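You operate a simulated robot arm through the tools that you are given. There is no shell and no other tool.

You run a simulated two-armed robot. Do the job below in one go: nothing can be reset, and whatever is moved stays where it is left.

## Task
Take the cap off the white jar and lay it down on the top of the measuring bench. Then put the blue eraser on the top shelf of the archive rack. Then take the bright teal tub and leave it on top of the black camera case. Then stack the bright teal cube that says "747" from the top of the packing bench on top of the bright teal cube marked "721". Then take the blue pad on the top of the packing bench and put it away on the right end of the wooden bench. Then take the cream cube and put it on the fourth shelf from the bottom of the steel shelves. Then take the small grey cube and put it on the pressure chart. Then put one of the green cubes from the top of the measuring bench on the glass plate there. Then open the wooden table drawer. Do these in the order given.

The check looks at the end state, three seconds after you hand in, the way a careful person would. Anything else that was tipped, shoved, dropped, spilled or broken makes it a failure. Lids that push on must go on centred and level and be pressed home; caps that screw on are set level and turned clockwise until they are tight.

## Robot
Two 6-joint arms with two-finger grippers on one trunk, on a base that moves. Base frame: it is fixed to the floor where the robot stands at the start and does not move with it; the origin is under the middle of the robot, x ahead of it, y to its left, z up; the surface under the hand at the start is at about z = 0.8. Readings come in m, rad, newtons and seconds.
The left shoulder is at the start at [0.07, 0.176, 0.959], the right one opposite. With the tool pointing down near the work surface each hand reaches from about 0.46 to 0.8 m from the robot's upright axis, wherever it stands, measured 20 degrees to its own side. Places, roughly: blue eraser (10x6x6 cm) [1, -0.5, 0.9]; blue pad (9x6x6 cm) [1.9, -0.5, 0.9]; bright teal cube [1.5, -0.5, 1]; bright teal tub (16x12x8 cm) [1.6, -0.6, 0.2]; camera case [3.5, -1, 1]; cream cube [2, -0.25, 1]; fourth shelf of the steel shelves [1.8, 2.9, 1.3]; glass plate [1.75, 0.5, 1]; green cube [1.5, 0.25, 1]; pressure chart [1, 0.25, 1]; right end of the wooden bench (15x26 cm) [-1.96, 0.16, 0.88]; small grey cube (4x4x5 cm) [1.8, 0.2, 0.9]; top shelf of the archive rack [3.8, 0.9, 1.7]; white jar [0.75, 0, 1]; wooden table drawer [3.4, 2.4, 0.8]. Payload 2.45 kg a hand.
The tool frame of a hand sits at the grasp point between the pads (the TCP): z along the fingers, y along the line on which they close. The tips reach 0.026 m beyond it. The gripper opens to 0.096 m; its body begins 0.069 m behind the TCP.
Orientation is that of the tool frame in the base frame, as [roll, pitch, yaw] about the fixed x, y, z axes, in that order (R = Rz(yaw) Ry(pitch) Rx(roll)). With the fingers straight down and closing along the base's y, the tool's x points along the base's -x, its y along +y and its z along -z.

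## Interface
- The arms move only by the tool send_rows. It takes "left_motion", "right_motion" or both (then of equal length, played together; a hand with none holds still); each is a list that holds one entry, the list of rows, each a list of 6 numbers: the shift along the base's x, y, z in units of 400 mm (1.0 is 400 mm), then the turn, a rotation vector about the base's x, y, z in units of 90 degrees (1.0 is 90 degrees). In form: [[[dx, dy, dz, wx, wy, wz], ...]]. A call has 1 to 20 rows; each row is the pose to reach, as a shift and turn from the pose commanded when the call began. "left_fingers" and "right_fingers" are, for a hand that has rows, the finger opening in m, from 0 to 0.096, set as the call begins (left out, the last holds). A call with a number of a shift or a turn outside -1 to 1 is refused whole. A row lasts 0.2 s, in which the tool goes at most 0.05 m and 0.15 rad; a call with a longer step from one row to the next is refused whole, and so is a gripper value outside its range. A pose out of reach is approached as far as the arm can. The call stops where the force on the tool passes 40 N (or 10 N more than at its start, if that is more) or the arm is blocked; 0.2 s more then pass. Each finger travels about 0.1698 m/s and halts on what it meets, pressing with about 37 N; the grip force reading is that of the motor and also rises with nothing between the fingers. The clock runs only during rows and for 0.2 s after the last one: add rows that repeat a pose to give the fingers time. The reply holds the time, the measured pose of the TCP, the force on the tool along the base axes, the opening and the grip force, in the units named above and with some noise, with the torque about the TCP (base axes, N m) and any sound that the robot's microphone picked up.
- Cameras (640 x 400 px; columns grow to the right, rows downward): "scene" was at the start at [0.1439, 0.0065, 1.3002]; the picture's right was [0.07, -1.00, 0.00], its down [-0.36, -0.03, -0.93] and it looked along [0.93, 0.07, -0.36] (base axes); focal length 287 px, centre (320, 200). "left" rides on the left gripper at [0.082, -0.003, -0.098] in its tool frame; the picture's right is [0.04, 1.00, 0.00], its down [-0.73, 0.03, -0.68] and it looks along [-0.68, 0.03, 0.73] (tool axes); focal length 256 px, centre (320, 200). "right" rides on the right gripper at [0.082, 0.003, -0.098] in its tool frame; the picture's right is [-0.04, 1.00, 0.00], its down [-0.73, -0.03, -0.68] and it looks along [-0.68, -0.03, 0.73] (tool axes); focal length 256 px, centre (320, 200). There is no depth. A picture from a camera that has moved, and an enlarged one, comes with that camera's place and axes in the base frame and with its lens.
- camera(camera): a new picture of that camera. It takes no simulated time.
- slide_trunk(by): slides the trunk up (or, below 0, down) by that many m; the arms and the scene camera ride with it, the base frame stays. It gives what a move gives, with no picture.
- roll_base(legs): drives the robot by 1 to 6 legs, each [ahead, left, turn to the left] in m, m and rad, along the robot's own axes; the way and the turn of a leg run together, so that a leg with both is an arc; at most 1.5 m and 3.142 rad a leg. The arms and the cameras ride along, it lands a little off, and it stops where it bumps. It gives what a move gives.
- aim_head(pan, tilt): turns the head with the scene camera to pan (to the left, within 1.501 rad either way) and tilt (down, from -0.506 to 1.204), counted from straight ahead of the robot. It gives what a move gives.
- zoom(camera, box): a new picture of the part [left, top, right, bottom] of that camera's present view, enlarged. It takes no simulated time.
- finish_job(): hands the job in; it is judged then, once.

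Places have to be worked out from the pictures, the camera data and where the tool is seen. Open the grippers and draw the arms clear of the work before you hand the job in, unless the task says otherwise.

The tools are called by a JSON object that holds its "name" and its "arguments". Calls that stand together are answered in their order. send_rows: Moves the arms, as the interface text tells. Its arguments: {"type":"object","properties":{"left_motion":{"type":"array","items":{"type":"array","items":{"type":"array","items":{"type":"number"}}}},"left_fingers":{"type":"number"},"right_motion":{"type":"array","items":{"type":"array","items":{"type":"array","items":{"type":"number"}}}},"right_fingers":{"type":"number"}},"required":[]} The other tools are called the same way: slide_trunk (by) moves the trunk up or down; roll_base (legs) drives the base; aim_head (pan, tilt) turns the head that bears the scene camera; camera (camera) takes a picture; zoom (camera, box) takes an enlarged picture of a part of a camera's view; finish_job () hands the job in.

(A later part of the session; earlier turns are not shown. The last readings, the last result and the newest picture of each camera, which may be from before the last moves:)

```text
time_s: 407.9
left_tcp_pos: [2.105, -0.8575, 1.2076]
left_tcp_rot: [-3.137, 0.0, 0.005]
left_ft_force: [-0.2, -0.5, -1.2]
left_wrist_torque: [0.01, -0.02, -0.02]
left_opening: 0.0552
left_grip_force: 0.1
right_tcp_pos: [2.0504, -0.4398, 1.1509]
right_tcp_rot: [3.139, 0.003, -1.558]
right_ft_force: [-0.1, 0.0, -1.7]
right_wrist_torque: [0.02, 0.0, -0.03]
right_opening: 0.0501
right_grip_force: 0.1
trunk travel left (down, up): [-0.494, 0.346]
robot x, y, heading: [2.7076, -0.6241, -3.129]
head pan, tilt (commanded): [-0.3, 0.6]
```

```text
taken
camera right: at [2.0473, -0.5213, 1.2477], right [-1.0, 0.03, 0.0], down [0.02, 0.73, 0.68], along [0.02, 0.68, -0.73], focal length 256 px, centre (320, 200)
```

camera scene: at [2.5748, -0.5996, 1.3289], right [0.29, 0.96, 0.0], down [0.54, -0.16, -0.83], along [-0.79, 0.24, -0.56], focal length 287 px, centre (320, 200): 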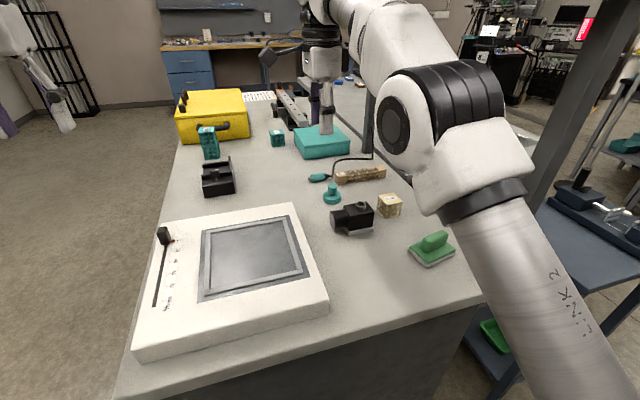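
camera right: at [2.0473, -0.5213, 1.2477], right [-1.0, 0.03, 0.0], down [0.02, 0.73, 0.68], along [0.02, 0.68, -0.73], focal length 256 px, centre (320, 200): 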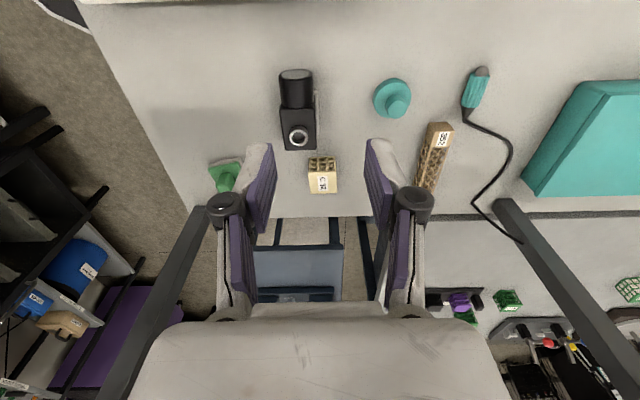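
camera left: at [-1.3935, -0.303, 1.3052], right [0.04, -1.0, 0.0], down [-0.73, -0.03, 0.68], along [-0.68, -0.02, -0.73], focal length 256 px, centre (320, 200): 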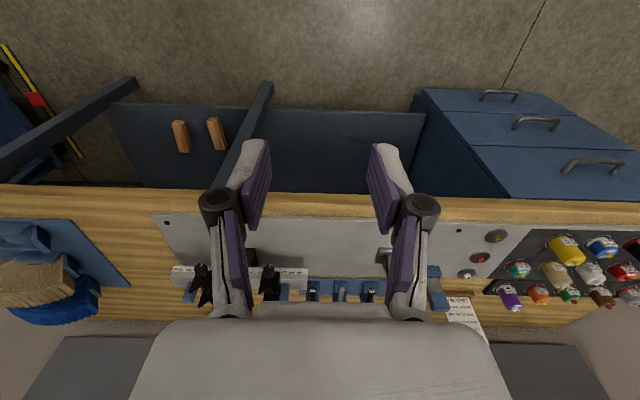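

The base stopped early at y≈-0.62 because something was touched. I look toward the overhead shelf and post near the right arm to see what blocked it.

{"name": "aim_head", "arguments": {"pan": -0.7, "tilt": 0.1}}

{"name": "camera", "arguments": {"camera": "scene"}}

{"name": "aim_head", "arguments": {"pan": -1.3, "tilt": 0.5}}

{"name": "camera", "arguments": {"camera": "scene"}}

{"name": "camera", "arguments": {"camera": "left"}}

```text
time_s: 408.8
left_tcp_pos: [2.1052, -0.8572, 1.2072]
left_tcp_rot: [-3.139, -0.001, 0.008]
left_ft_force: [-0.5, 0.1, -0.5]
left_wrist_torque: [0.0, 0.01, 0.0]
left_opening: 0.0549
left_grip_force: 0.0
right_tcp_pos: [2.0509, -0.4386, 1.1506]
right_tcp_rot: [3.14, 0.003, -1.56]
right_ft_force: [0.1, 0.0, 0.3]
right_wrist_torque: [-0.02, -0.01, -0.02]
right_opening: 0.0499
right_grip_force: 0.0
trunk travel left (down, up): [-0.494, 0.346]
robot x, y, heading: [2.7083, -0.6227, -3.129]
head pan, tilt (commanded): [-0.7, 0.099]
```

```text
taken
camera scene: at [2.5884, -0.5665, 1.3749], right [0.64, 0.77, 0.0], down [0.08, -0.06, -0.99], along [-0.77, 0.63, -0.1], focal length 287 px, centre (320, 200)
```

scene: 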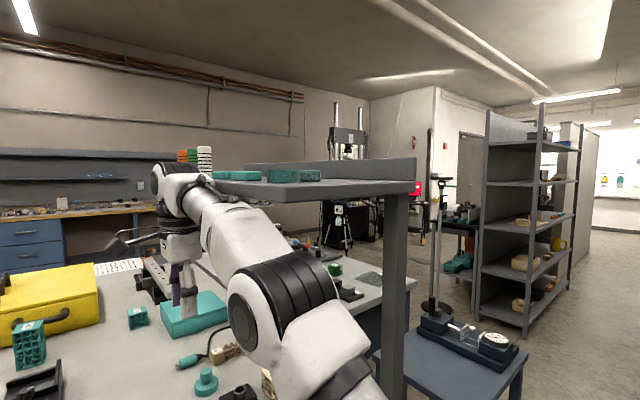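

```text
time_s: 409.8
left_tcp_pos: [2.1044, -0.8569, 1.2068]
left_tcp_rot: [-3.137, -0.001, 0.006]
left_ft_force: [0.7, -0.9, 0.1]
left_wrist_torque: [-0.02, -0.01, 0.01]
left_opening: 0.055
left_grip_force: 0.1
right_tcp_pos: [2.0489, -0.4402, 1.1504]
right_tcp_rot: [3.14, 0.004, -1.561]
right_ft_force: [-0.3, 0.5, -1.0]
right_wrist_torque: [0.02, -0.02, -0.01]
right_opening: 0.0501
right_grip_force: 0.0
trunk travel left (down, up): [-0.494, 0.346]
robot x, y, heading: [2.7082, -0.6239, -3.135]
head pan, tilt (commanded): [-1.3, 0.499]
```

```text
taken
camera scene: at [2.6342, -0.5376, 1.338], right [0.96, 0.28, 0.0], down [0.13, -0.46, -0.88], along [-0.24, 0.84, -0.48], focal length 287 px, centre (320, 200)
```

scene: 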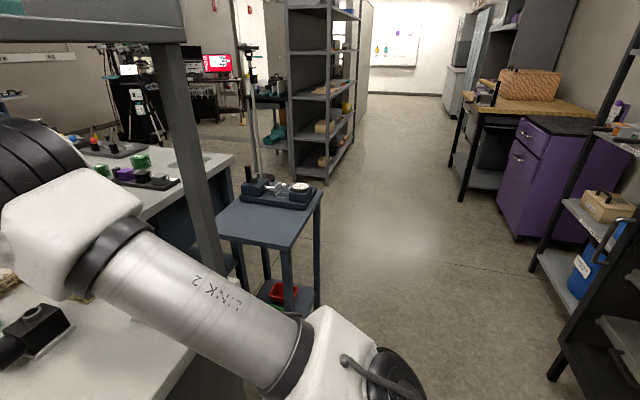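

```text
taken
camera left: at [2.1865, -0.8533, 1.3051], right [0.05, -1.0, 0.0], down [-0.73, -0.04, 0.68], along [-0.68, -0.03, -0.73], focal length 256 px, centre (320, 200)
```

left: 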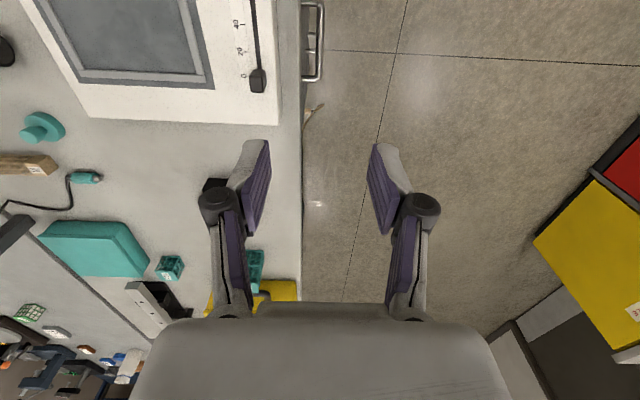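

I zoom on the overhead shelf from the earlier view direction to understand its outline and whether the arm touches it.

{"name": "aim_head", "arguments": {"pan": -0.6, "tilt": 0.1}}

{"name": "zoom", "arguments": {"camera": "scene", "box": [140, 110, 460, 310]}}

```text
time_s: 410.9
left_tcp_pos: [2.1059, -0.8565, 1.2075]
left_tcp_rot: [-3.138, 0.0, 0.008]
left_ft_force: [-0.1, -0.1, 0.1]
left_wrist_torque: [-0.02, 0.0, -0.02]
left_opening: 0.0551
left_grip_force: 0.0
right_tcp_pos: [2.05, -0.4397, 1.1513]
right_tcp_rot: [3.14, 0.005, -1.561]
right_ft_force: [0.0, -0.4, -0.4]
right_wrist_torque: [0.0, 0.03, 0.01]
right_opening: 0.05
right_grip_force: 0.1
trunk travel left (down, up): [-0.494, 0.346]
robot x, y, heading: [2.7089, -0.6236, -3.132]
head pan, tilt (commanded): [-0.6, 0.099]
```

```text
2.00 times, centred on (300, 210) of scene
camera zoom: at [2.583, -0.5737, 1.3749], right [0.56, 0.83, 0.0], down [0.08, -0.05, -0.99], along [-0.83, 0.55, -0.1], focal length 575 px, centre (360, 180)
```

zoom: 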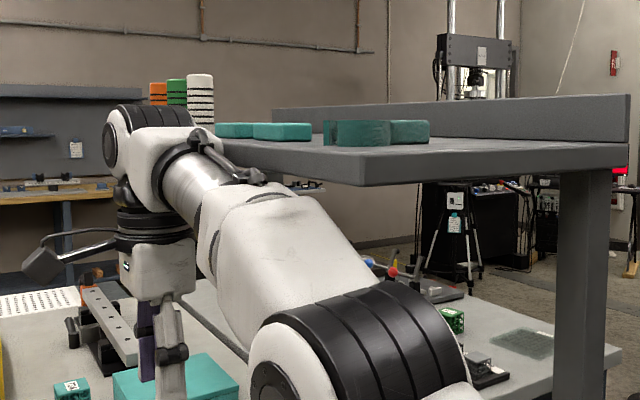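

The right forearm just touched the front edge of the overhead shelf (slab z≈1.335–1.36, y from about -0.39). The shelf items look undisturbed. I back away sideways, then swing the left arm out to the side so I can lower the trunk and reach under the shelf.

{"name": "roll_base", "arguments": {"legs": [[0, 0.12, 0]]}}

{"name": "send_rows", "arguments": {"left_motion": [[[0.05, -0.095, 0, 0, 0, 0.055], [0.1, -0.19, 0, 0, 0, 0.11], [0.15, -0.29, 0, 0, 0, 0.165], [0.2, -0.39, 0, 0, 0, 0.22], [0.25, -0.485, 0, 0, 0, 0.275], [0.304, -0.5825, 0, 0, 0, 0.333]]], "right_motion": [[[0.06, 0, 0, 0, 0, 0], [0.12, 0, 0, 0, 0, 0], [0.18, 0, 0, 0, 0, 0], [0.24, 0, 0, 0, 0, 0], [0.3, 0, 0, 0, 0, 0], [0.35, 0, 0, 0, 0, 0]]]}}

{"name": "send_rows", "arguments": {"left_motion": [[[0.05, -0.095, 0, 0, 0, 0.055], [0.1, -0.19, 0, 0, 0, 0.11], [0.15, -0.29, 0, 0, 0, 0.165], [0.2, -0.39, 0, 0, 0, 0.22], [0.25, -0.485, 0, 0, 0, 0.275], [0.304, -0.5825, 0, 0, 0, 0.333], [0.304, -0.5825, 0, 0, 0, 0.333]]]}}

{"name": "camera", "arguments": {"camera": "scene"}}

```text
time_s: 412.1
left_tcp_pos: [2.1055, -0.9754, 1.2081]
left_tcp_rot: [-3.138, 0.0, 0.005]
left_ft_force: [-0.6, -0.2, 0.2]
left_wrist_torque: [0.05, 0.0, 0.01]
left_opening: 0.0549
left_grip_force: 0.1
right_tcp_pos: [2.0505, -0.5575, 1.1492]
right_tcp_rot: [3.139, 0.002, -1.56]
right_ft_force: [-0.1, -0.6, -0.5]
right_wrist_torque: [0.03, -0.04, -0.03]
right_opening: 0.05
right_grip_force: 0.1
trunk travel left (down, up): [-0.494, 0.346]
robot x, y, heading: [2.7114, -0.7401, -3.136]
head pan, tilt (commanded): [-0.6, 0.099]
```

```text
time_s: 413.5
left_tcp_pos: [2.2309, -1.2097, 1.2076]
left_tcp_rot: [-3.135, 0.001, 0.531]
left_ft_force: [1.0, -0.2, -0.6]
left_wrist_torque: [0.06, 0.05, 0.01]
left_opening: 0.0548
left_grip_force: 0.1
right_tcp_pos: [2.1938, -0.5589, 1.1521]
right_tcp_rot: [3.138, 0.005, -1.561]
right_ft_force: [0.7, 0.1, -0.5]
right_wrist_torque: [0.02, 0.03, 0.02]
right_opening: 0.0503
right_grip_force: 0.0
trunk travel left (down, up): [-0.494, 0.346]
robot x, y, heading: [2.711, -0.7429, -3.132]
head pan, tilt (commanded): [-0.6, 0.099]
```

```text
time_s: 415.1
left_tcp_pos: [2.3494, -1.4402, 1.2077]
left_tcp_rot: [-3.14, 0.002, 1.054]
left_ft_force: [0.0, 0.9, -0.3]
left_wrist_torque: [0.0, -0.04, -0.02]
left_opening: 0.0552
left_grip_force: 0.0
right_tcp_pos: [2.1904, -0.5568, 1.15]
right_tcp_rot: [3.14, 0.003, -1.559]
right_ft_force: [0.8, 0.4, 0.7]
right_wrist_torque: [-0.01, 0.01, -0.01]
right_opening: 0.0501
right_grip_force: 0.1
trunk travel left (down, up): [-0.494, 0.346]
robot x, y, heading: [2.7104, -0.7398, -3.131]
head pan, tilt (commanded): [-0.6, 0.099]
```

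```text
taken
camera scene: at [2.584, -0.6907, 1.3749], right [0.56, 0.83, 0.0], down [0.08, -0.06, -0.99], along [-0.83, 0.55, -0.1], focal length 287 px, centre (320, 200)
```

scene: 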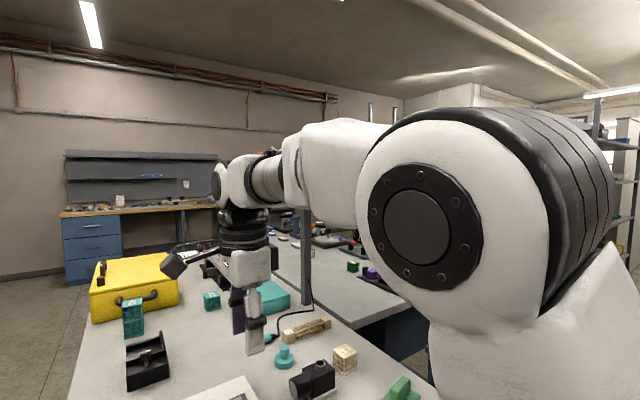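

I raise the right hand 10 cm, then lower the trunk by 0.21 m so the arm becomes flatter.

{"name": "send_rows", "arguments": {"right_motion": [[[0, 0, 0.08, 0, 0, 0], [0, 0, 0.16, 0, 0, 0], [0, 0, 0.25, 0, 0, 0], [0, 0, 0.25, 0, 0, 0]]]}}

{"name": "slide_trunk", "arguments": {"by": -0.21}}

{"name": "aim_head", "arguments": {"pan": -0.3, "tilt": 0.4}}

{"name": "camera", "arguments": {"camera": "scene"}}

{"name": "camera", "arguments": {"camera": "right"}}

```text
time_s: 416.1
left_tcp_pos: [2.3496, -1.4407, 1.2063]
left_tcp_rot: [-3.138, 0.0, 1.052]
left_ft_force: [0.2, -0.2, 0.3]
left_wrist_torque: [0.0, 0.02, -0.04]
left_opening: 0.0549
left_grip_force: 0.0
right_tcp_pos: [2.1902, -0.5573, 1.2497]
right_tcp_rot: [3.141, 0.004, -1.56]
right_ft_force: [-0.7, -0.4, 0.5]
right_wrist_torque: [0.02, -0.03, -0.01]
right_opening: 0.05
right_grip_force: 0.1
trunk travel left (down, up): [-0.494, 0.346]
robot x, y, heading: [2.7076, -0.7434, -3.132]
head pan, tilt (commanded): [-0.6, 0.099]
```

```text
time_s: 418.3
left_tcp_pos: [2.3478, -1.4408, 0.9971]
left_tcp_rot: [-3.138, 0.001, 1.051]
left_ft_force: [-0.7, 0.8, 0.4]
left_wrist_torque: [0.04, 0.0, 0.02]
left_opening: 0.0552
left_grip_force: 0.0
right_tcp_pos: [2.1915, -0.5566, 1.0403]
right_tcp_rot: [3.14, 0.003, -1.56]
right_ft_force: [0.0, -0.4, 0.5]
right_wrist_torque: [0.03, -0.02, -0.01]
right_opening: 0.0498
right_grip_force: 0.1
trunk travel left (down, up): [-0.284, 0.556]
robot x, y, heading: [2.711, -0.743, -3.13]
head pan, tilt (commanded): [-0.6, 0.099]
```

```text
time_s: 419.1
left_tcp_pos: [2.3477, -1.4404, 0.9972]
left_tcp_rot: [-3.139, -0.001, 1.051]
left_ft_force: [-0.2, 0.1, 0.1]
left_wrist_torque: [0.02, -0.02, -0.01]
left_opening: 0.055
left_grip_force: 0.1
right_tcp_pos: [2.1924, -0.5562, 1.0397]
right_tcp_rot: [3.14, 0.003, -1.559]
right_ft_force: [1.1, 0.1, -0.2]
right_wrist_torque: [0.0, 0.01, -0.02]
right_opening: 0.05
right_grip_force: 0.0
trunk travel left (down, up): [-0.284, 0.556]
robot x, y, heading: [2.7077, -0.744, -3.137]
head pan, tilt (commanded): [-0.3, 0.4]
```

```text
taken
camera scene: at [2.5718, -0.7164, 1.1371], right [0.29, 0.96, 0.0], down [0.37, -0.11, -0.92], along [-0.88, 0.26, -0.39], focal length 287 px, centre (320, 200)
```

scene: 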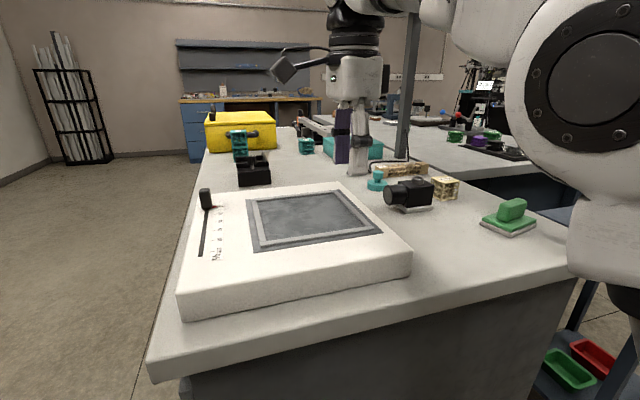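

```text
taken
camera right: at [2.1886, -0.6388, 1.1375], right [-1.0, 0.03, 0.0], down [0.02, 0.73, 0.68], along [0.02, 0.68, -0.73], focal length 256 px, centre (320, 200)
```

right: 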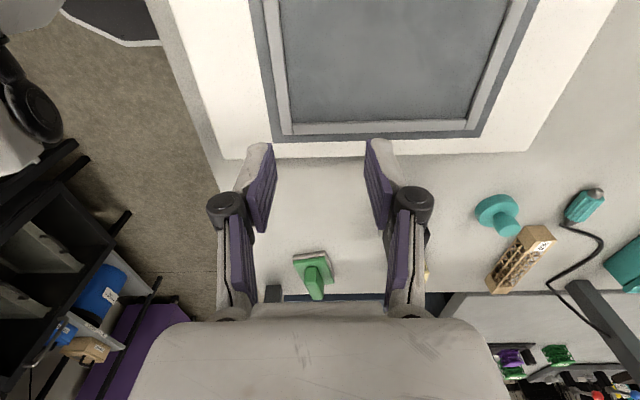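

The arm is flatter now (elbow ≈1.1 m, below the shelf). I move the robot 4.5 cm forward and 0.27 m to the right so the hand slides in under the shelf at z≈1.04.

{"name": "roll_base", "arguments": {"legs": [[0.045, -0.27, 0]]}}

{"name": "camera", "arguments": {"camera": "right"}}

{"name": "camera", "arguments": {"camera": "scene"}}

```text
time_s: 421.1
left_tcp_pos: [2.2998, -1.1696, 0.9968]
left_tcp_rot: [-3.138, 0.002, 1.048]
left_ft_force: [0.0, -0.1, 0.7]
left_wrist_torque: [-0.02, -0.01, 0.03]
left_opening: 0.0551
left_grip_force: 0.0
right_tcp_pos: [2.1451, -0.2855, 1.0405]
right_tcp_rot: [3.139, 0.003, -1.562]
right_ft_force: [-0.1, 0.2, -1.2]
right_wrist_torque: [-0.05, 0.02, -0.05]
right_opening: 0.05
right_grip_force: 0.0
trunk travel left (down, up): [-0.284, 0.556]
robot x, y, heading: [2.6621, -0.4714, -3.136]
head pan, tilt (commanded): [-0.3, 0.4]
```

```text
taken
camera right: at [2.1415, -0.3672, 1.1373], right [-1.0, 0.03, 0.0], down [0.02, 0.73, 0.68], along [0.02, 0.68, -0.73], focal length 256 px, centre (320, 200)
```

right: 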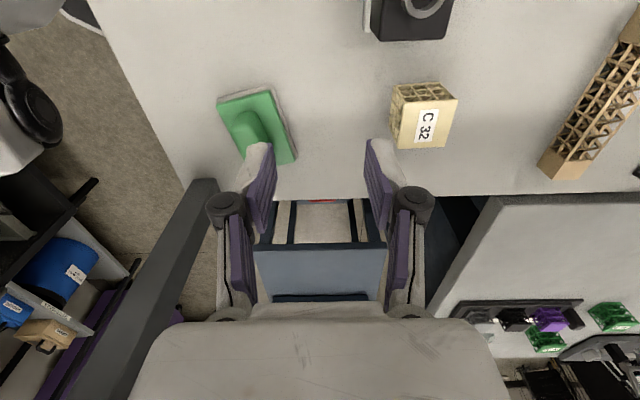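

```text
taken
camera scene: at [2.5245, -0.4458, 1.1369], right [0.29, 0.96, 0.0], down [0.37, -0.11, -0.92], along [-0.88, 0.27, -0.39], focal length 287 px, centre (320, 200)
```

scene: 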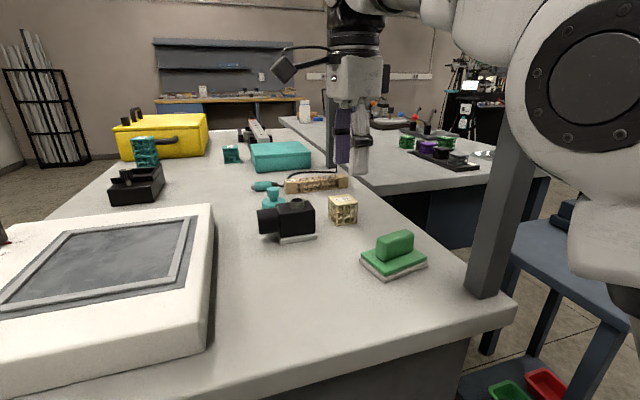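

I zoom on the cream cube C 32 for its exact pose.

{"name": "zoom", "arguments": {"camera": "right", "box": [360, 50, 480, 170]}}

{"name": "zoom", "arguments": {"camera": "scene", "box": [230, 160, 430, 290]}}

```text
3.33 times, centred on (420, 110) of right
camera zoom: at [2.1415, -0.3672, 1.1373], right [-1.0, 0.03, 0.0], down [0.02, 0.73, 0.68], along [0.02, 0.68, -0.73], focal length 853 px, centre (-13, 500)
```

zoom: 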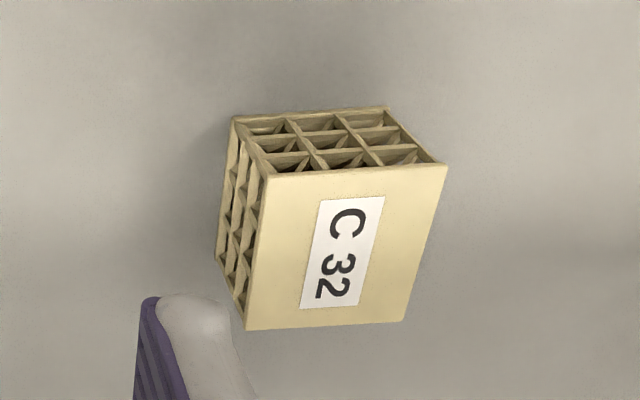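

```text
3.08 times, centred on (330, 225) of scene
camera zoom: at [2.5245, -0.4458, 1.1369], right [0.29, 0.96, 0.0], down [0.37, -0.11, -0.92], along [-0.88, 0.27, -0.39], focal length 884 px, centre (289, 123)
```

zoom: 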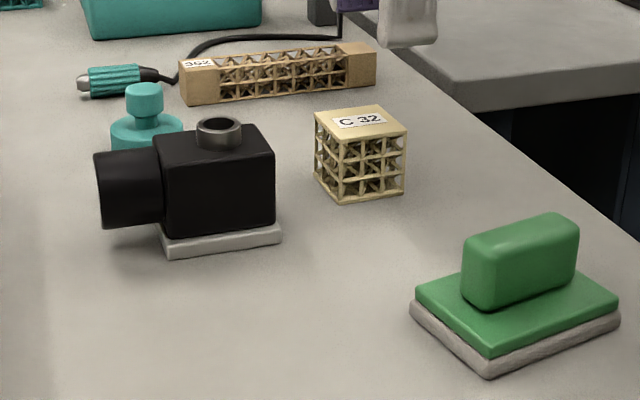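

C 32 is at (2.051, -0.2565), 4.5 cm, turned about +3°. I move the hand over it under the shelf, opening to 70 mm.

{"name": "send_rows", "arguments": {"right_motion": [[[-0.06, 0.04, 0, 0, 0, 0.01], [-0.1125, 0.0725, -0.03, 0, 0, 0.02], [-0.16, 0.0725, -0.08, 0, 0, 0.03], [-0.2, 0.0725, -0.12, 0, 0, 0.03], [-0.235, 0.0725, -0.139, 0, 0, 0.03], [-0.235, 0.0725, -0.139, 0, 0, 0.03]]], "right_fingers": 0.07}}

{"name": "camera", "arguments": {"camera": "right"}}

{"name": "camera", "arguments": {"camera": "scene"}}

```text
time_s: 422.5
left_tcp_pos: [2.301, -1.1713, 0.998]
left_tcp_rot: [-3.137, 0.0, 1.051]
left_ft_force: [0.6, 0.5, -1.3]
left_wrist_torque: [-0.02, -0.01, 0.02]
left_opening: 0.0551
left_grip_force: 0.0
right_tcp_pos: [2.0507, -0.2581, 0.9853]
right_tcp_rot: [3.139, 0.003, -1.514]
right_ft_force: [-0.5, -1.2, 0.4]
right_wrist_torque: [0.02, 0.03, -0.03]
right_opening: 0.07
right_grip_force: 0.0
trunk travel left (down, up): [-0.284, 0.556]
robot x, y, heading: [2.6625, -0.4679, -3.133]
head pan, tilt (commanded): [-0.3, 0.4]
```

```text
taken
camera right: at [2.0519, -0.3392, 1.0823], right [-1.0, -0.02, 0.0], down [-0.01, 0.73, 0.68], along [-0.01, 0.68, -0.73], focal length 256 px, centre (320, 200)
```

right: 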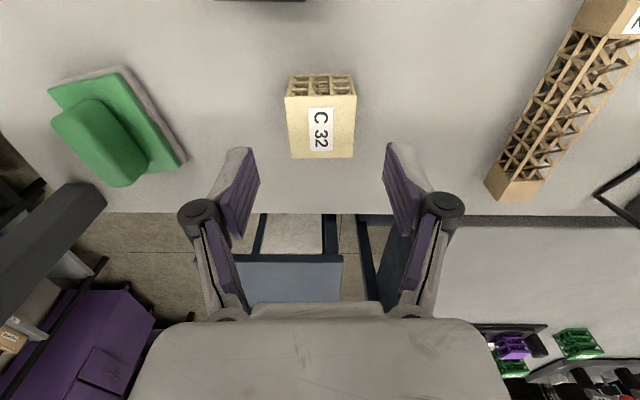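

```text
taken
camera scene: at [2.5251, -0.4467, 1.1371], right [0.29, 0.96, 0.0], down [0.37, -0.11, -0.92], along [-0.88, 0.27, -0.39], focal length 287 px, centre (320, 200)
```

scene: 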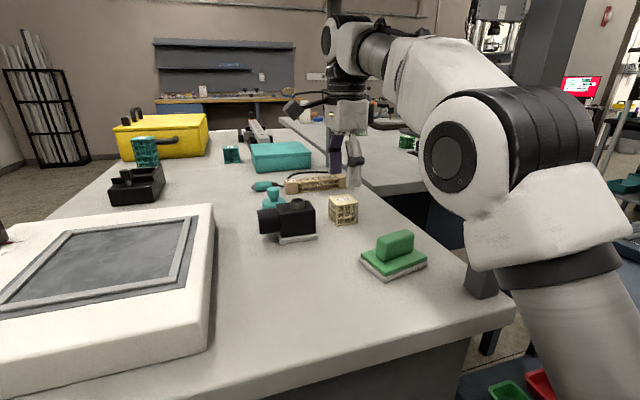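

Centred within 1 mm. I descend to z≈0.917 and close on the cube.

{"name": "send_rows", "arguments": {"right_motion": [[[0, 0, -0.05, 0, 0, 0], [0, 0, -0.1, 0, 0, 0], [0, 0, -0.14, 0, 0, 0], [0, 0, -0.17, 0, 0, 0], [0, 0, -0.17, 0, 0, 0]]]}}

{"name": "send_rows", "arguments": {"right_motion": [[[0, 0, 0, 0, 0, 0], [0, 0, 0, 0, 0, 0], [0, 0, 0, 0, 0, 0], [0, 0, 0, 0, 0, 0]]], "right_fingers": 0.02}}

{"name": "camera", "arguments": {"camera": "right"}}

```text
time_s: 423.7
left_tcp_pos: [2.3002, -1.1713, 0.9975]
left_tcp_rot: [-3.139, 0.001, 1.052]
left_ft_force: [-0.3, 1.0, 0.3]
left_wrist_torque: [-0.02, 0.0, 0.01]
left_opening: 0.0548
left_grip_force: 0.2
right_tcp_pos: [2.0501, -0.2587, 0.9166]
right_tcp_rot: [3.14, 0.004, -1.515]
right_ft_force: [-0.4, 0.4, 0.0]
right_wrist_torque: [0.02, 0.0, -0.02]
right_opening: 0.07
right_grip_force: 0.2
trunk travel left (down, up): [-0.284, 0.556]
robot x, y, heading: [2.6626, -0.4731, -3.138]
head pan, tilt (commanded): [-0.3, 0.4]
```

```text
time_s: 424.7
left_tcp_pos: [2.2995, -1.1698, 0.9975]
left_tcp_rot: [-3.138, 0.0, 1.049]
left_ft_force: [-0.3, 0.6, 0.6]
left_wrist_torque: [0.0, -0.02, 0.02]
left_opening: 0.0551
left_grip_force: 0.1
right_tcp_pos: [2.0497, -0.258, 0.917]
right_tcp_rot: [3.14, 0.004, -1.515]
right_ft_force: [-0.5, -0.6, 3.8]
right_wrist_torque: [-0.02, -0.06, -0.04]
right_opening: 0.044
right_grip_force: 36.8
trunk travel left (down, up): [-0.284, 0.556]
robot x, y, heading: [2.662, -0.4716, -3.14]
head pan, tilt (commanded): [-0.3, 0.4]
```

```text
taken
camera right: at [2.0516, -0.3392, 1.0147], right [-1.0, -0.02, 0.0], down [-0.01, 0.73, 0.68], along [-0.01, 0.68, -0.73], focal length 256 px, centre (320, 200)
```

right: 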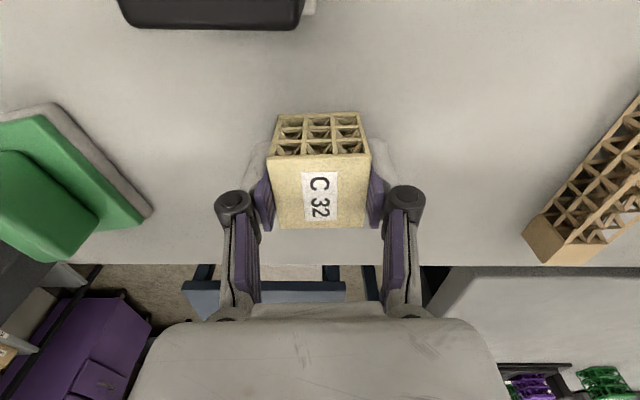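

Gripped C 32 (44 mm). I lift it, retract toward the bench end, and back the robot out from under the shelf.

{"name": "send_rows", "arguments": {"right_motion": [[[0, 0, 0.05, 0, 0, 0], [0, 0, 0.11, 0, 0, 0], [0, 0, 0.17, 0, 0, 0], [0.05, 0, 0.2, 0, 0, 0], [0.1, 0, 0.24, 0, 0, 0], [0.16, 0, 0.28, 0, 0, 0], [0.22, 0, 0.3, 0, 0, 0], [0.22, 0, 0.3, 0, 0, 0]]]}}

{"name": "camera", "arguments": {"camera": "right"}}

{"name": "roll_base", "arguments": {"legs": [[-0.2, 0, 0], [0, 0.3, 0]]}}

{"name": "camera", "arguments": {"camera": "scene"}}

```text
time_s: 426.5
left_tcp_pos: [2.2997, -1.1705, 0.9968]
left_tcp_rot: [-3.14, -0.001, 1.05]
left_ft_force: [-0.6, 0.2, 0.5]
left_wrist_torque: [-0.01, 0.01, 0.04]
left_opening: 0.055
left_grip_force: 0.1
right_tcp_pos: [2.1382, -0.2583, 1.0367]
right_tcp_rot: [-3.141, 0.002, -1.517]
right_ft_force: [-1.0, 0.3, -0.3]
right_wrist_torque: [-0.01, -0.01, 0.02]
right_opening: 0.0436
right_grip_force: 37.4
trunk travel left (down, up): [-0.284, 0.556]
robot x, y, heading: [2.6638, -0.4717, -3.132]
head pan, tilt (commanded): [-0.3, 0.4]
```

```text
taken
camera right: at [2.1397, -0.3389, 1.1337], right [-1.0, -0.02, 0.0], down [-0.01, 0.73, 0.68], along [-0.01, 0.68, -0.73], focal length 256 px, centre (320, 200)
```

right: 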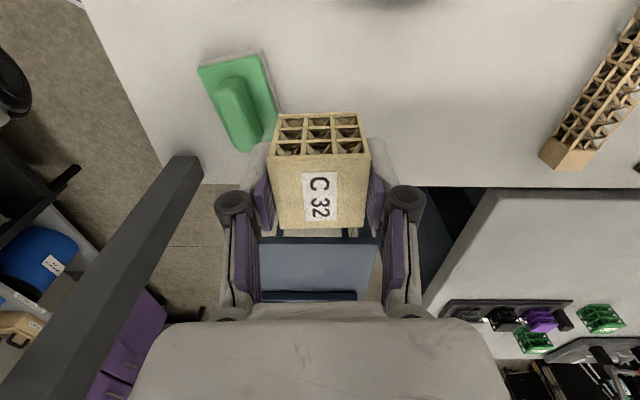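

```text
time_s: 429.7
left_tcp_pos: [2.5009, -1.4673, 0.9962]
left_tcp_rot: [-3.138, -0.001, 1.047]
left_ft_force: [0.2, -0.6, -0.9]
left_wrist_torque: [-0.01, 0.0, -0.01]
left_opening: 0.0549
left_grip_force: 0.0
right_tcp_pos: [2.3406, -0.5542, 1.0374]
right_tcp_rot: [3.141, 0.003, -1.518]
right_ft_force: [0.6, 0.1, -0.3]
right_wrist_torque: [-0.02, 0.01, 0.04]
right_opening: 0.0439
right_grip_force: 36.9
trunk travel left (down, up): [-0.284, 0.556]
robot x, y, heading: [2.863, -0.7704, -3.135]
head pan, tilt (commanded): [-0.3, 0.4]
```

```text
taken
camera scene: at [2.7265, -0.7441, 1.137], right [0.29, 0.96, 0.0], down [0.37, -0.11, -0.92], along [-0.88, 0.27, -0.39], focal length 287 px, centre (320, 200)
```

scene: 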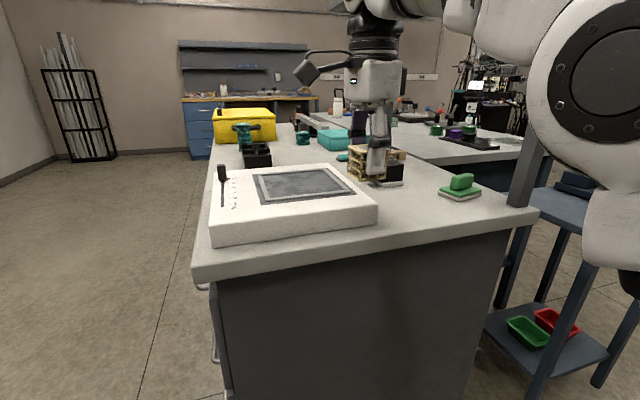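

C 32 is clear. I raise the trunk 0.36 m, bring the left arm back to the front, and turn right to face +y.

{"name": "slide_trunk", "arguments": {"by": 0.36}}

{"name": "send_rows", "arguments": {"left_motion": [[[-0.05, 0.095, 0, 0, 0, -0.055], [-0.1, 0.19, 0, 0, 0, -0.11], [-0.15, 0.29, 0, 0, 0, -0.165], [-0.2, 0.39, 0, 0, 0, -0.22], [-0.25, 0.485, 0, 0, 0, -0.275], [-0.304, 0.5825, 0, 0, 0, -0.333]]]}}

{"name": "send_rows", "arguments": {"left_motion": [[[-0.05, 0.095, 0, 0, 0, -0.055], [-0.1, 0.19, 0, 0, 0, -0.11], [-0.15, 0.29, 0, 0, 0, -0.165], [-0.2, 0.39, 0, 0, 0, -0.22], [-0.25, 0.485, 0, 0, 0, -0.275], [-0.304, 0.5825, 0, 0, 0, -0.333]]]}}

{"name": "roll_base", "arguments": {"legs": [[0, 0, -1.571], [1.3, 0.03, 0], [1.3, 0, 0]]}}

{"name": "aim_head", "arguments": {"pan": 0.5, "tilt": 0.1}}

{"name": "camera", "arguments": {"camera": "scene"}}

```text
time_s: 433.2
left_tcp_pos: [2.5003, -1.4658, 1.3565]
left_tcp_rot: [-3.138, 0.0, 1.046]
left_ft_force: [0.0, -0.5, -0.1]
left_wrist_torque: [-0.01, -0.01, -0.02]
left_opening: 0.0549
left_grip_force: 0.0
right_tcp_pos: [2.3409, -0.5537, 1.3974]
right_tcp_rot: [3.138, 0.003, -1.516]
right_ft_force: [0.3, -0.4, -1.1]
right_wrist_torque: [0.02, -0.03, 0.02]
right_opening: 0.0438
right_grip_force: 36.9
trunk travel left (down, up): [-0.644, 0.196]
robot x, y, heading: [2.8643, -0.7676, -3.136]
head pan, tilt (commanded): [-0.3, 0.4]
```

```text
time_s: 434.6
left_tcp_pos: [2.3791, -1.2306, 1.3578]
left_tcp_rot: [-3.14, 0.0, 0.524]
left_ft_force: [0.4, -0.6, -0.2]
left_wrist_torque: [-0.05, -0.02, -0.01]
left_opening: 0.055
left_grip_force: 0.1
right_tcp_pos: [2.3392, -0.5511, 1.3968]
right_tcp_rot: [3.142, 0.002, -1.517]
right_ft_force: [-0.8, -0.4, -0.3]
right_wrist_torque: [0.01, -0.04, 0.01]
right_opening: 0.0437
right_grip_force: 37.7
trunk travel left (down, up): [-0.644, 0.196]
robot x, y, heading: [2.8679, -0.7666, -3.137]
head pan, tilt (commanded): [-0.3, 0.4]
```

```text
time_s: 436.0
left_tcp_pos: [2.255, -0.9991, 1.3554]
left_tcp_rot: [-3.141, 0.0, 0.0]
left_ft_force: [-0.3, 0.0, -0.2]
left_wrist_torque: [-0.03, -0.03, 0.01]
left_opening: 0.0549
left_grip_force: 0.0
right_tcp_pos: [2.3382, -0.5515, 1.3958]
right_tcp_rot: [-3.142, 0.001, -1.517]
right_ft_force: [-0.7, 0.3, -0.4]
right_wrist_torque: [-0.02, -0.01, -0.03]
right_opening: 0.0436
right_grip_force: 37.0
trunk travel left (down, up): [-0.644, 0.196]
robot x, y, heading: [2.8646, -0.7689, -3.136]
head pan, tilt (commanded): [-0.3, 0.4]
```

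```text
time_s: 438.9
left_tcp_pos: [2.3424, -0.3906, 1.3551]
left_tcp_rot: [3.136, -0.021, -0.986]
left_ft_force: [3.3, -6.6, 3.2]
left_wrist_torque: [0.05, 0.09, 0.24]
left_opening: 0.0565
left_grip_force: 1.1
right_tcp_pos: [2.7669, -0.2146, 1.3975]
right_tcp_rot: [3.14, 0.003, -2.521]
right_ft_force: [0.2, 0.7, -0.4]
right_wrist_torque: [0.0, 0.02, -0.02]
right_opening: 0.0437
right_grip_force: 37.2
trunk travel left (down, up): [-0.644, 0.196]
robot x, y, heading: [2.8645, -0.7722, 2.137]
head pan, tilt (commanded): [-0.3, 0.4]
stopped in leg 1: the force on the tool passed its limit at 114 N (the readings are from after the stop); the commanded pose is now the measured one
```

```text
time_s: 440.0
left_tcp_pos: [2.3424, -0.3895, 1.356]
left_tcp_rot: [3.136, -0.022, -0.989]
left_ft_force: [4.4, -9.3, 4.5]
left_wrist_torque: [0.03, 0.14, 0.33]
left_opening: 0.057
left_grip_force: 1.2
right_tcp_pos: [2.7672, -0.2147, 1.3973]
right_tcp_rot: [3.137, 0.002, -2.522]
right_ft_force: [-0.6, 0.4, -0.7]
right_wrist_torque: [0.01, 0.02, -0.01]
right_opening: 0.0437
right_grip_force: 37.1
trunk travel left (down, up): [-0.644, 0.196]
robot x, y, heading: [2.8645, -0.7688, 2.141]
head pan, tilt (commanded): [0.499, 0.099]
```

```text
taken
camera scene: at [2.7596, -0.6869, 1.5253], right [0.48, 0.88, 0.0], down [0.09, -0.05, -1.0], along [-0.87, 0.48, -0.1], focal length 287 px, centre (320, 200)
```

scene: 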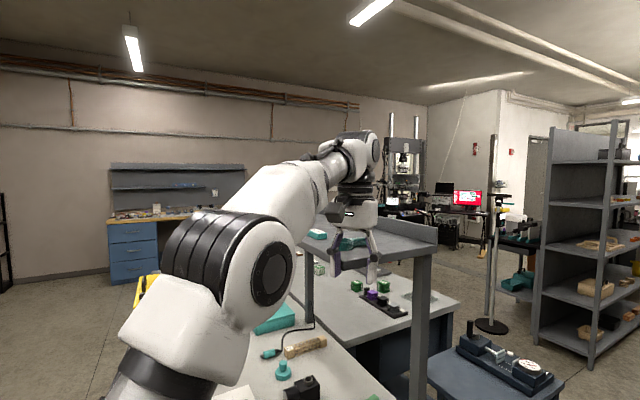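

The left hand caught the overhead shelf corner during the turn. I rotate back immediately and inspect the shelf.

{"name": "roll_base", "arguments": {"legs": [[0, 0, 0.2]]}}

{"name": "aim_head", "arguments": {"pan": -0.1, "tilt": 0.35}}

{"name": "camera", "arguments": {"camera": "scene"}}

{"name": "camera", "arguments": {"camera": "left"}}

```text
time_s: 441.1
left_tcp_pos: [2.2752, -0.5001, 1.3539]
left_tcp_rot: [3.135, -0.026, -0.787]
left_ft_force: [1.4, 0.2, -0.2]
left_wrist_torque: [0.0, 0.03, -0.01]
left_opening: 0.0549
left_grip_force: 0.0
right_tcp_pos: [2.6566, -0.2428, 1.3952]
right_tcp_rot: [3.141, 0.001, -2.321]
right_ft_force: [-1.6, 0.0, -0.3]
right_wrist_torque: [0.01, 0.0, 0.01]
right_opening: 0.0439
right_grip_force: 36.8
trunk travel left (down, up): [-0.644, 0.196]
robot x, y, heading: [2.8609, -0.771, 2.347]
head pan, tilt (commanded): [0.499, 0.099]
```

```text
time_s: 442.1
left_tcp_pos: [2.2762, -0.4983, 1.3535]
left_tcp_rot: [3.137, -0.024, -0.787]
left_ft_force: [0.4, -0.6, -0.1]
left_wrist_torque: [0.01, 0.0, 0.0]
left_opening: 0.0547
left_grip_force: 0.1
right_tcp_pos: [2.6577, -0.2424, 1.3956]
right_tcp_rot: [-3.14, 0.003, -2.321]
right_ft_force: [0.2, -1.2, -1.0]
right_wrist_torque: [-0.01, 0.0, 0.05]
right_opening: 0.0437
right_grip_force: 37.0
trunk travel left (down, up): [-0.644, 0.196]
robot x, y, heading: [2.8647, -0.7696, 2.343]
head pan, tilt (commanded): [-0.099, 0.351]
```

```text
taken
camera scene: at [2.7725, -0.6608, 1.5015], right [0.78, 0.62, 0.0], down [0.21, -0.27, -0.94], along [-0.59, 0.73, -0.34], focal length 287 px, centre (320, 200)
```

scene: 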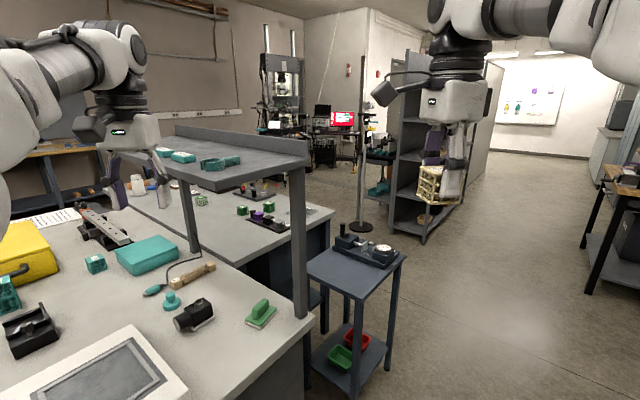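

```text
taken
camera left: at [2.3346, -0.5518, 1.4541], right [-0.68, -0.73, 0.01], down [-0.55, 0.51, 0.66], along [-0.49, 0.45, -0.75], focal length 256 px, centre (320, 200)
```

left: 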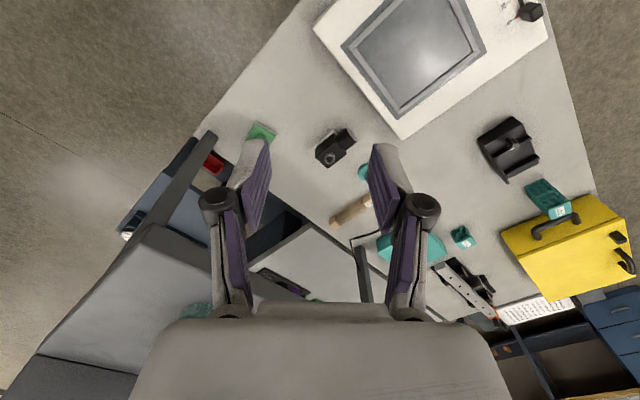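

Nothing on the shelf or bench appears displaced. I move away (-y) from the shelf before finishing the turn to face +y.

{"name": "roll_base", "arguments": {"legs": [[-0.215, 0.209, 0], [0, 0, -0.772]]}}

{"name": "aim_head", "arguments": {"pan": 0.9, "tilt": 0.3}}

{"name": "camera", "arguments": {"camera": "scene"}}

{"name": "camera", "arguments": {"camera": "right"}}

```text
time_s: 446.2
left_tcp_pos: [2.6357, -0.462, 1.3546]
left_tcp_rot: [3.136, -0.024, -1.565]
left_ft_force: [-0.3, -0.4, 0.8]
left_wrist_torque: [0.01, 0.0, -0.01]
left_opening: 0.0547
left_grip_force: 0.2
right_tcp_pos: [3.0874, -0.5459, 1.3961]
right_tcp_rot: [-3.141, 0.001, -3.099]
right_ft_force: [0.3, 0.0, -0.9]
right_wrist_torque: [-0.01, -0.04, 0.01]
right_opening: 0.0438
right_grip_force: 36.4
trunk travel left (down, up): [-0.644, 0.196]
robot x, y, heading: [2.8638, -1.0622, 1.566]
head pan, tilt (commanded): [-0.099, 0.351]
```

```text
time_s: 447.5
left_tcp_pos: [2.6367, -0.4629, 1.3538]
left_tcp_rot: [3.137, -0.024, -1.564]
left_ft_force: [-0.6, 0.0, 0.8]
left_wrist_torque: [-0.02, -0.02, -0.01]
left_opening: 0.055
left_grip_force: 0.0
right_tcp_pos: [3.0883, -0.5466, 1.3961]
right_tcp_rot: [3.142, 0.003, -3.099]
right_ft_force: [0.1, 0.1, 0.3]
right_wrist_torque: [-0.02, 0.02, 0.01]
right_opening: 0.0442
right_grip_force: 37.5
trunk travel left (down, up): [-0.644, 0.196]
robot x, y, heading: [2.869, -1.0711, 1.569]
head pan, tilt (commanded): [0.901, 0.3]
```

```text
taken
camera scene: at [2.7953, -0.9599, 1.5062], right [0.62, 0.78, 0.0], down [0.23, -0.18, -0.96], along [-0.75, 0.6, -0.3], focal length 287 px, centre (320, 200)
```

scene: 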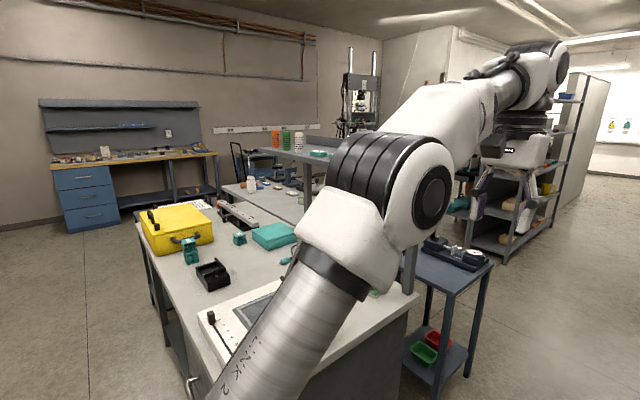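

```text
taken
camera right: at [3.0061, -0.5462, 1.4935], right [0.0, 1.0, 0.0], down [0.73, 0.0, 0.68], along [0.68, 0.0, -0.73], focal length 256 px, centre (320, 200)
```

right: 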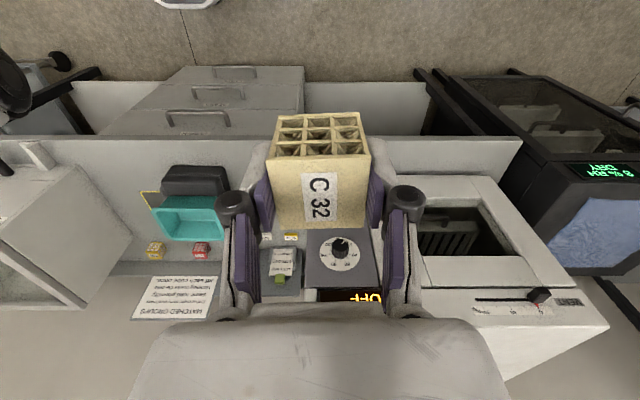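

All shelf items stand upright. I drive up the aisle toward the steel shelves.

{"name": "roll_base", "arguments": {"legs": [[1.4, 0.04, 0], [1.3, 0, 0]]}}

{"name": "aim_head", "arguments": {"pan": 0.5, "tilt": 0.2}}

{"name": "camera", "arguments": {"camera": "scene"}}

{"name": "aim_head", "arguments": {"pan": -0.7, "tilt": 0.3}}

{"name": "camera", "arguments": {"camera": "scene"}}

```text
time_s: 460.6
left_tcp_pos: [2.6199, 2.2408, 1.3551]
left_tcp_rot: [3.135, -0.023, -1.574]
left_ft_force: [-0.2, -0.2, 0.3]
left_wrist_torque: [0.03, 0.01, 0.01]
left_opening: 0.0549
left_grip_force: 0.1
right_tcp_pos: [3.072, 2.1532, 1.3973]
right_tcp_rot: [3.139, 0.002, -3.105]
right_ft_force: [-0.2, 0.2, -0.1]
right_wrist_torque: [0.03, -0.02, 0.0]
right_opening: 0.0438
right_grip_force: 36.8
trunk travel left (down, up): [-0.644, 0.196]
robot x, y, heading: [2.8463, 1.6349, 1.562]
head pan, tilt (commanded): [0.901, 0.3]
```

```text
time_s: 461.5
left_tcp_pos: [2.6205, 2.241, 1.3539]
left_tcp_rot: [3.137, -0.024, -1.575]
left_ft_force: [-0.2, -0.1, -0.8]
left_wrist_torque: [0.0, -0.01, 0.01]
left_opening: 0.0551
left_grip_force: 0.0
right_tcp_pos: [3.0714, 2.1535, 1.3967]
right_tcp_rot: [3.141, 0.002, -3.108]
right_ft_force: [0.3, -0.6, -0.5]
right_wrist_torque: [0.04, 0.03, 0.01]
right_opening: 0.0435
right_grip_force: 36.8
trunk travel left (down, up): [-0.644, 0.196]
robot x, y, heading: [2.844, 1.6342, 1.561]
head pan, tilt (commanded): [0.499, 0.201]
```

```text
taken
camera scene: at [2.804, 1.7659, 1.5155], right [0.88, 0.47, 0.0], down [0.09, -0.18, -0.98], along [-0.46, 0.87, -0.2], focal length 287 px, centre (320, 200)
```

scene: 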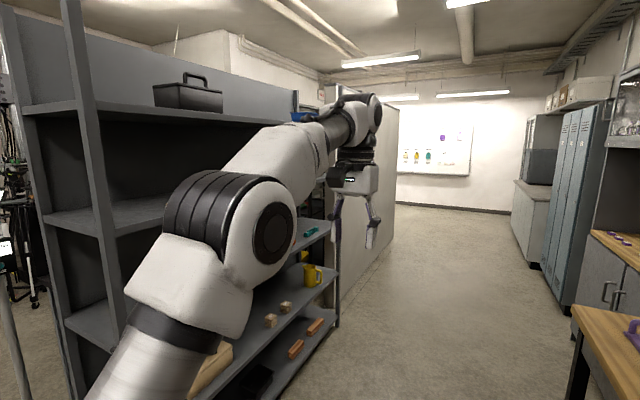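

```text
time_s: 462.9
left_tcp_pos: [2.6193, 2.2409, 1.3546]
left_tcp_rot: [3.137, -0.024, -1.575]
left_ft_force: [0.2, -0.4, 0.9]
left_wrist_torque: [0.03, -0.02, 0.0]
left_opening: 0.0551
left_grip_force: 0.1
right_tcp_pos: [3.0724, 2.1534, 1.3949]
right_tcp_rot: [3.141, 0.001, -3.108]
right_ft_force: [0.0, -0.3, -1.1]
right_wrist_torque: [-0.01, 0.0, 0.02]
right_opening: 0.0439
right_grip_force: 37.2
trunk travel left (down, up): [-0.644, 0.196]
robot x, y, heading: [2.8482, 1.6355, 1.563]
head pan, tilt (commanded): [-0.7, 0.3]
```

```text
taken
camera scene: at [2.9086, 1.7543, 1.5062], right [0.76, -0.65, 0.0], down [-0.19, -0.22, -0.96], along [0.62, 0.72, -0.3], focal length 287 px, centre (320, 200)
```

scene: 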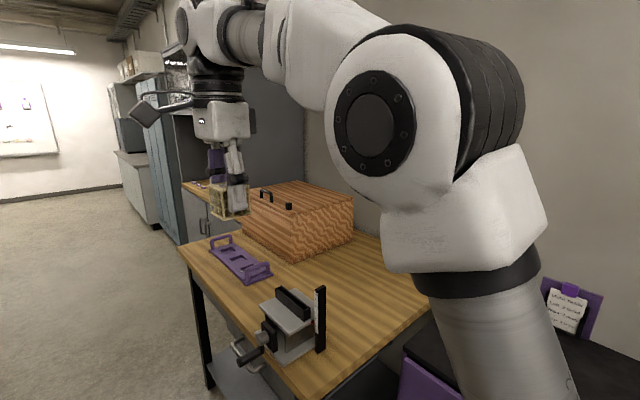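

I pull the left hand back 10 cm, then turn left here to face the steel shelves, before moving along them.

{"name": "send_rows", "arguments": {"left_motion": [[[0, -0.09, 0, 0, 0, 0], [0, -0.18, 0, 0, 0, 0], [0, -0.27, 0, 0, 0, 0], [0, -0.27, 0, 0, 0, 0]]]}}

{"name": "roll_base", "arguments": {"legs": [[0, 0, 1.571]]}}

{"name": "aim_head", "arguments": {"pan": -0.4, "tilt": 0.25}}

{"name": "camera", "arguments": {"camera": "scene"}}

```text
time_s: 463.9
left_tcp_pos: [2.6206, 2.1332, 1.3547]
left_tcp_rot: [3.137, -0.024, -1.575]
left_ft_force: [0.0, -0.1, -0.4]
left_wrist_torque: [0.02, 0.02, 0.03]
left_opening: 0.055
left_grip_force: 0.1
right_tcp_pos: [3.0712, 2.1533, 1.3961]
right_tcp_rot: [-3.141, 0.002, -3.107]
right_ft_force: [-0.1, -0.3, -0.7]
right_wrist_torque: [-0.02, 0.0, -0.01]
right_opening: 0.0437
right_grip_force: 37.4
trunk travel left (down, up): [-0.644, 0.196]
robot x, y, heading: [2.8486, 1.633, 1.561]
head pan, tilt (commanded): [-0.7, 0.3]
```

```text
time_s: 468.1
left_tcp_pos: [2.349, 1.402, 1.355]
left_tcp_rot: [3.135, -0.024, 0.009]
left_ft_force: [0.0, -0.5, -0.6]
left_wrist_torque: [-0.01, 0.01, -0.02]
left_opening: 0.0549
left_grip_force: 0.1
right_tcp_pos: [2.3229, 1.8535, 1.3959]
right_tcp_rot: [-3.141, 0.002, -1.523]
right_ft_force: [0.8, -0.6, -0.5]
right_wrist_torque: [-0.02, -0.01, 0.01]
right_opening: 0.0439
right_grip_force: 37.4
trunk travel left (down, up): [-0.644, 0.196]
robot x, y, heading: [2.8464, 1.6308, 3.14]
head pan, tilt (commanded): [-0.7, 0.3]
```

```text
time_s: 468.9
left_tcp_pos: [2.3498, 1.4018, 1.3548]
left_tcp_rot: [3.137, -0.025, 0.007]
left_ft_force: [0.2, 0.1, -0.1]
left_wrist_torque: [0.01, 0.02, 0.01]
left_opening: 0.0549
left_grip_force: 0.0
right_tcp_pos: [2.3232, 1.8541, 1.3959]
right_tcp_rot: [-3.141, 0.0, -1.522]
right_ft_force: [-0.3, -0.2, -0.5]
right_wrist_torque: [0.01, -0.02, -0.01]
right_opening: 0.0438
right_grip_force: 37.2
trunk travel left (down, up): [-0.644, 0.196]
robot x, y, heading: [2.8428, 1.6321, 3.143]
head pan, tilt (commanded): [-0.4, 0.25]
```

```text
taken
camera scene: at [2.7107, 1.6697, 1.511], right [0.39, 0.92, 0.0], down [0.23, -0.1, -0.97], along [-0.89, 0.38, -0.25], focal length 287 px, centre (320, 200)
```

scene: 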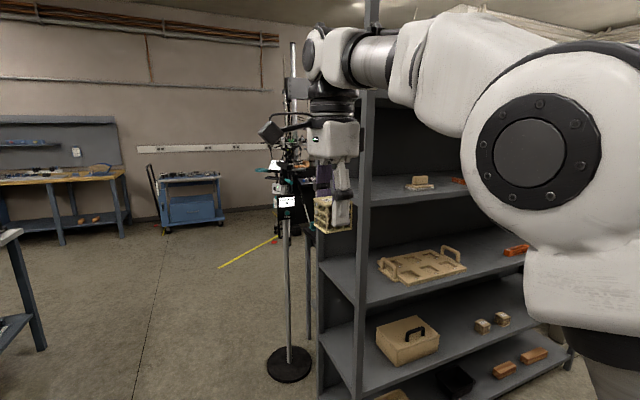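

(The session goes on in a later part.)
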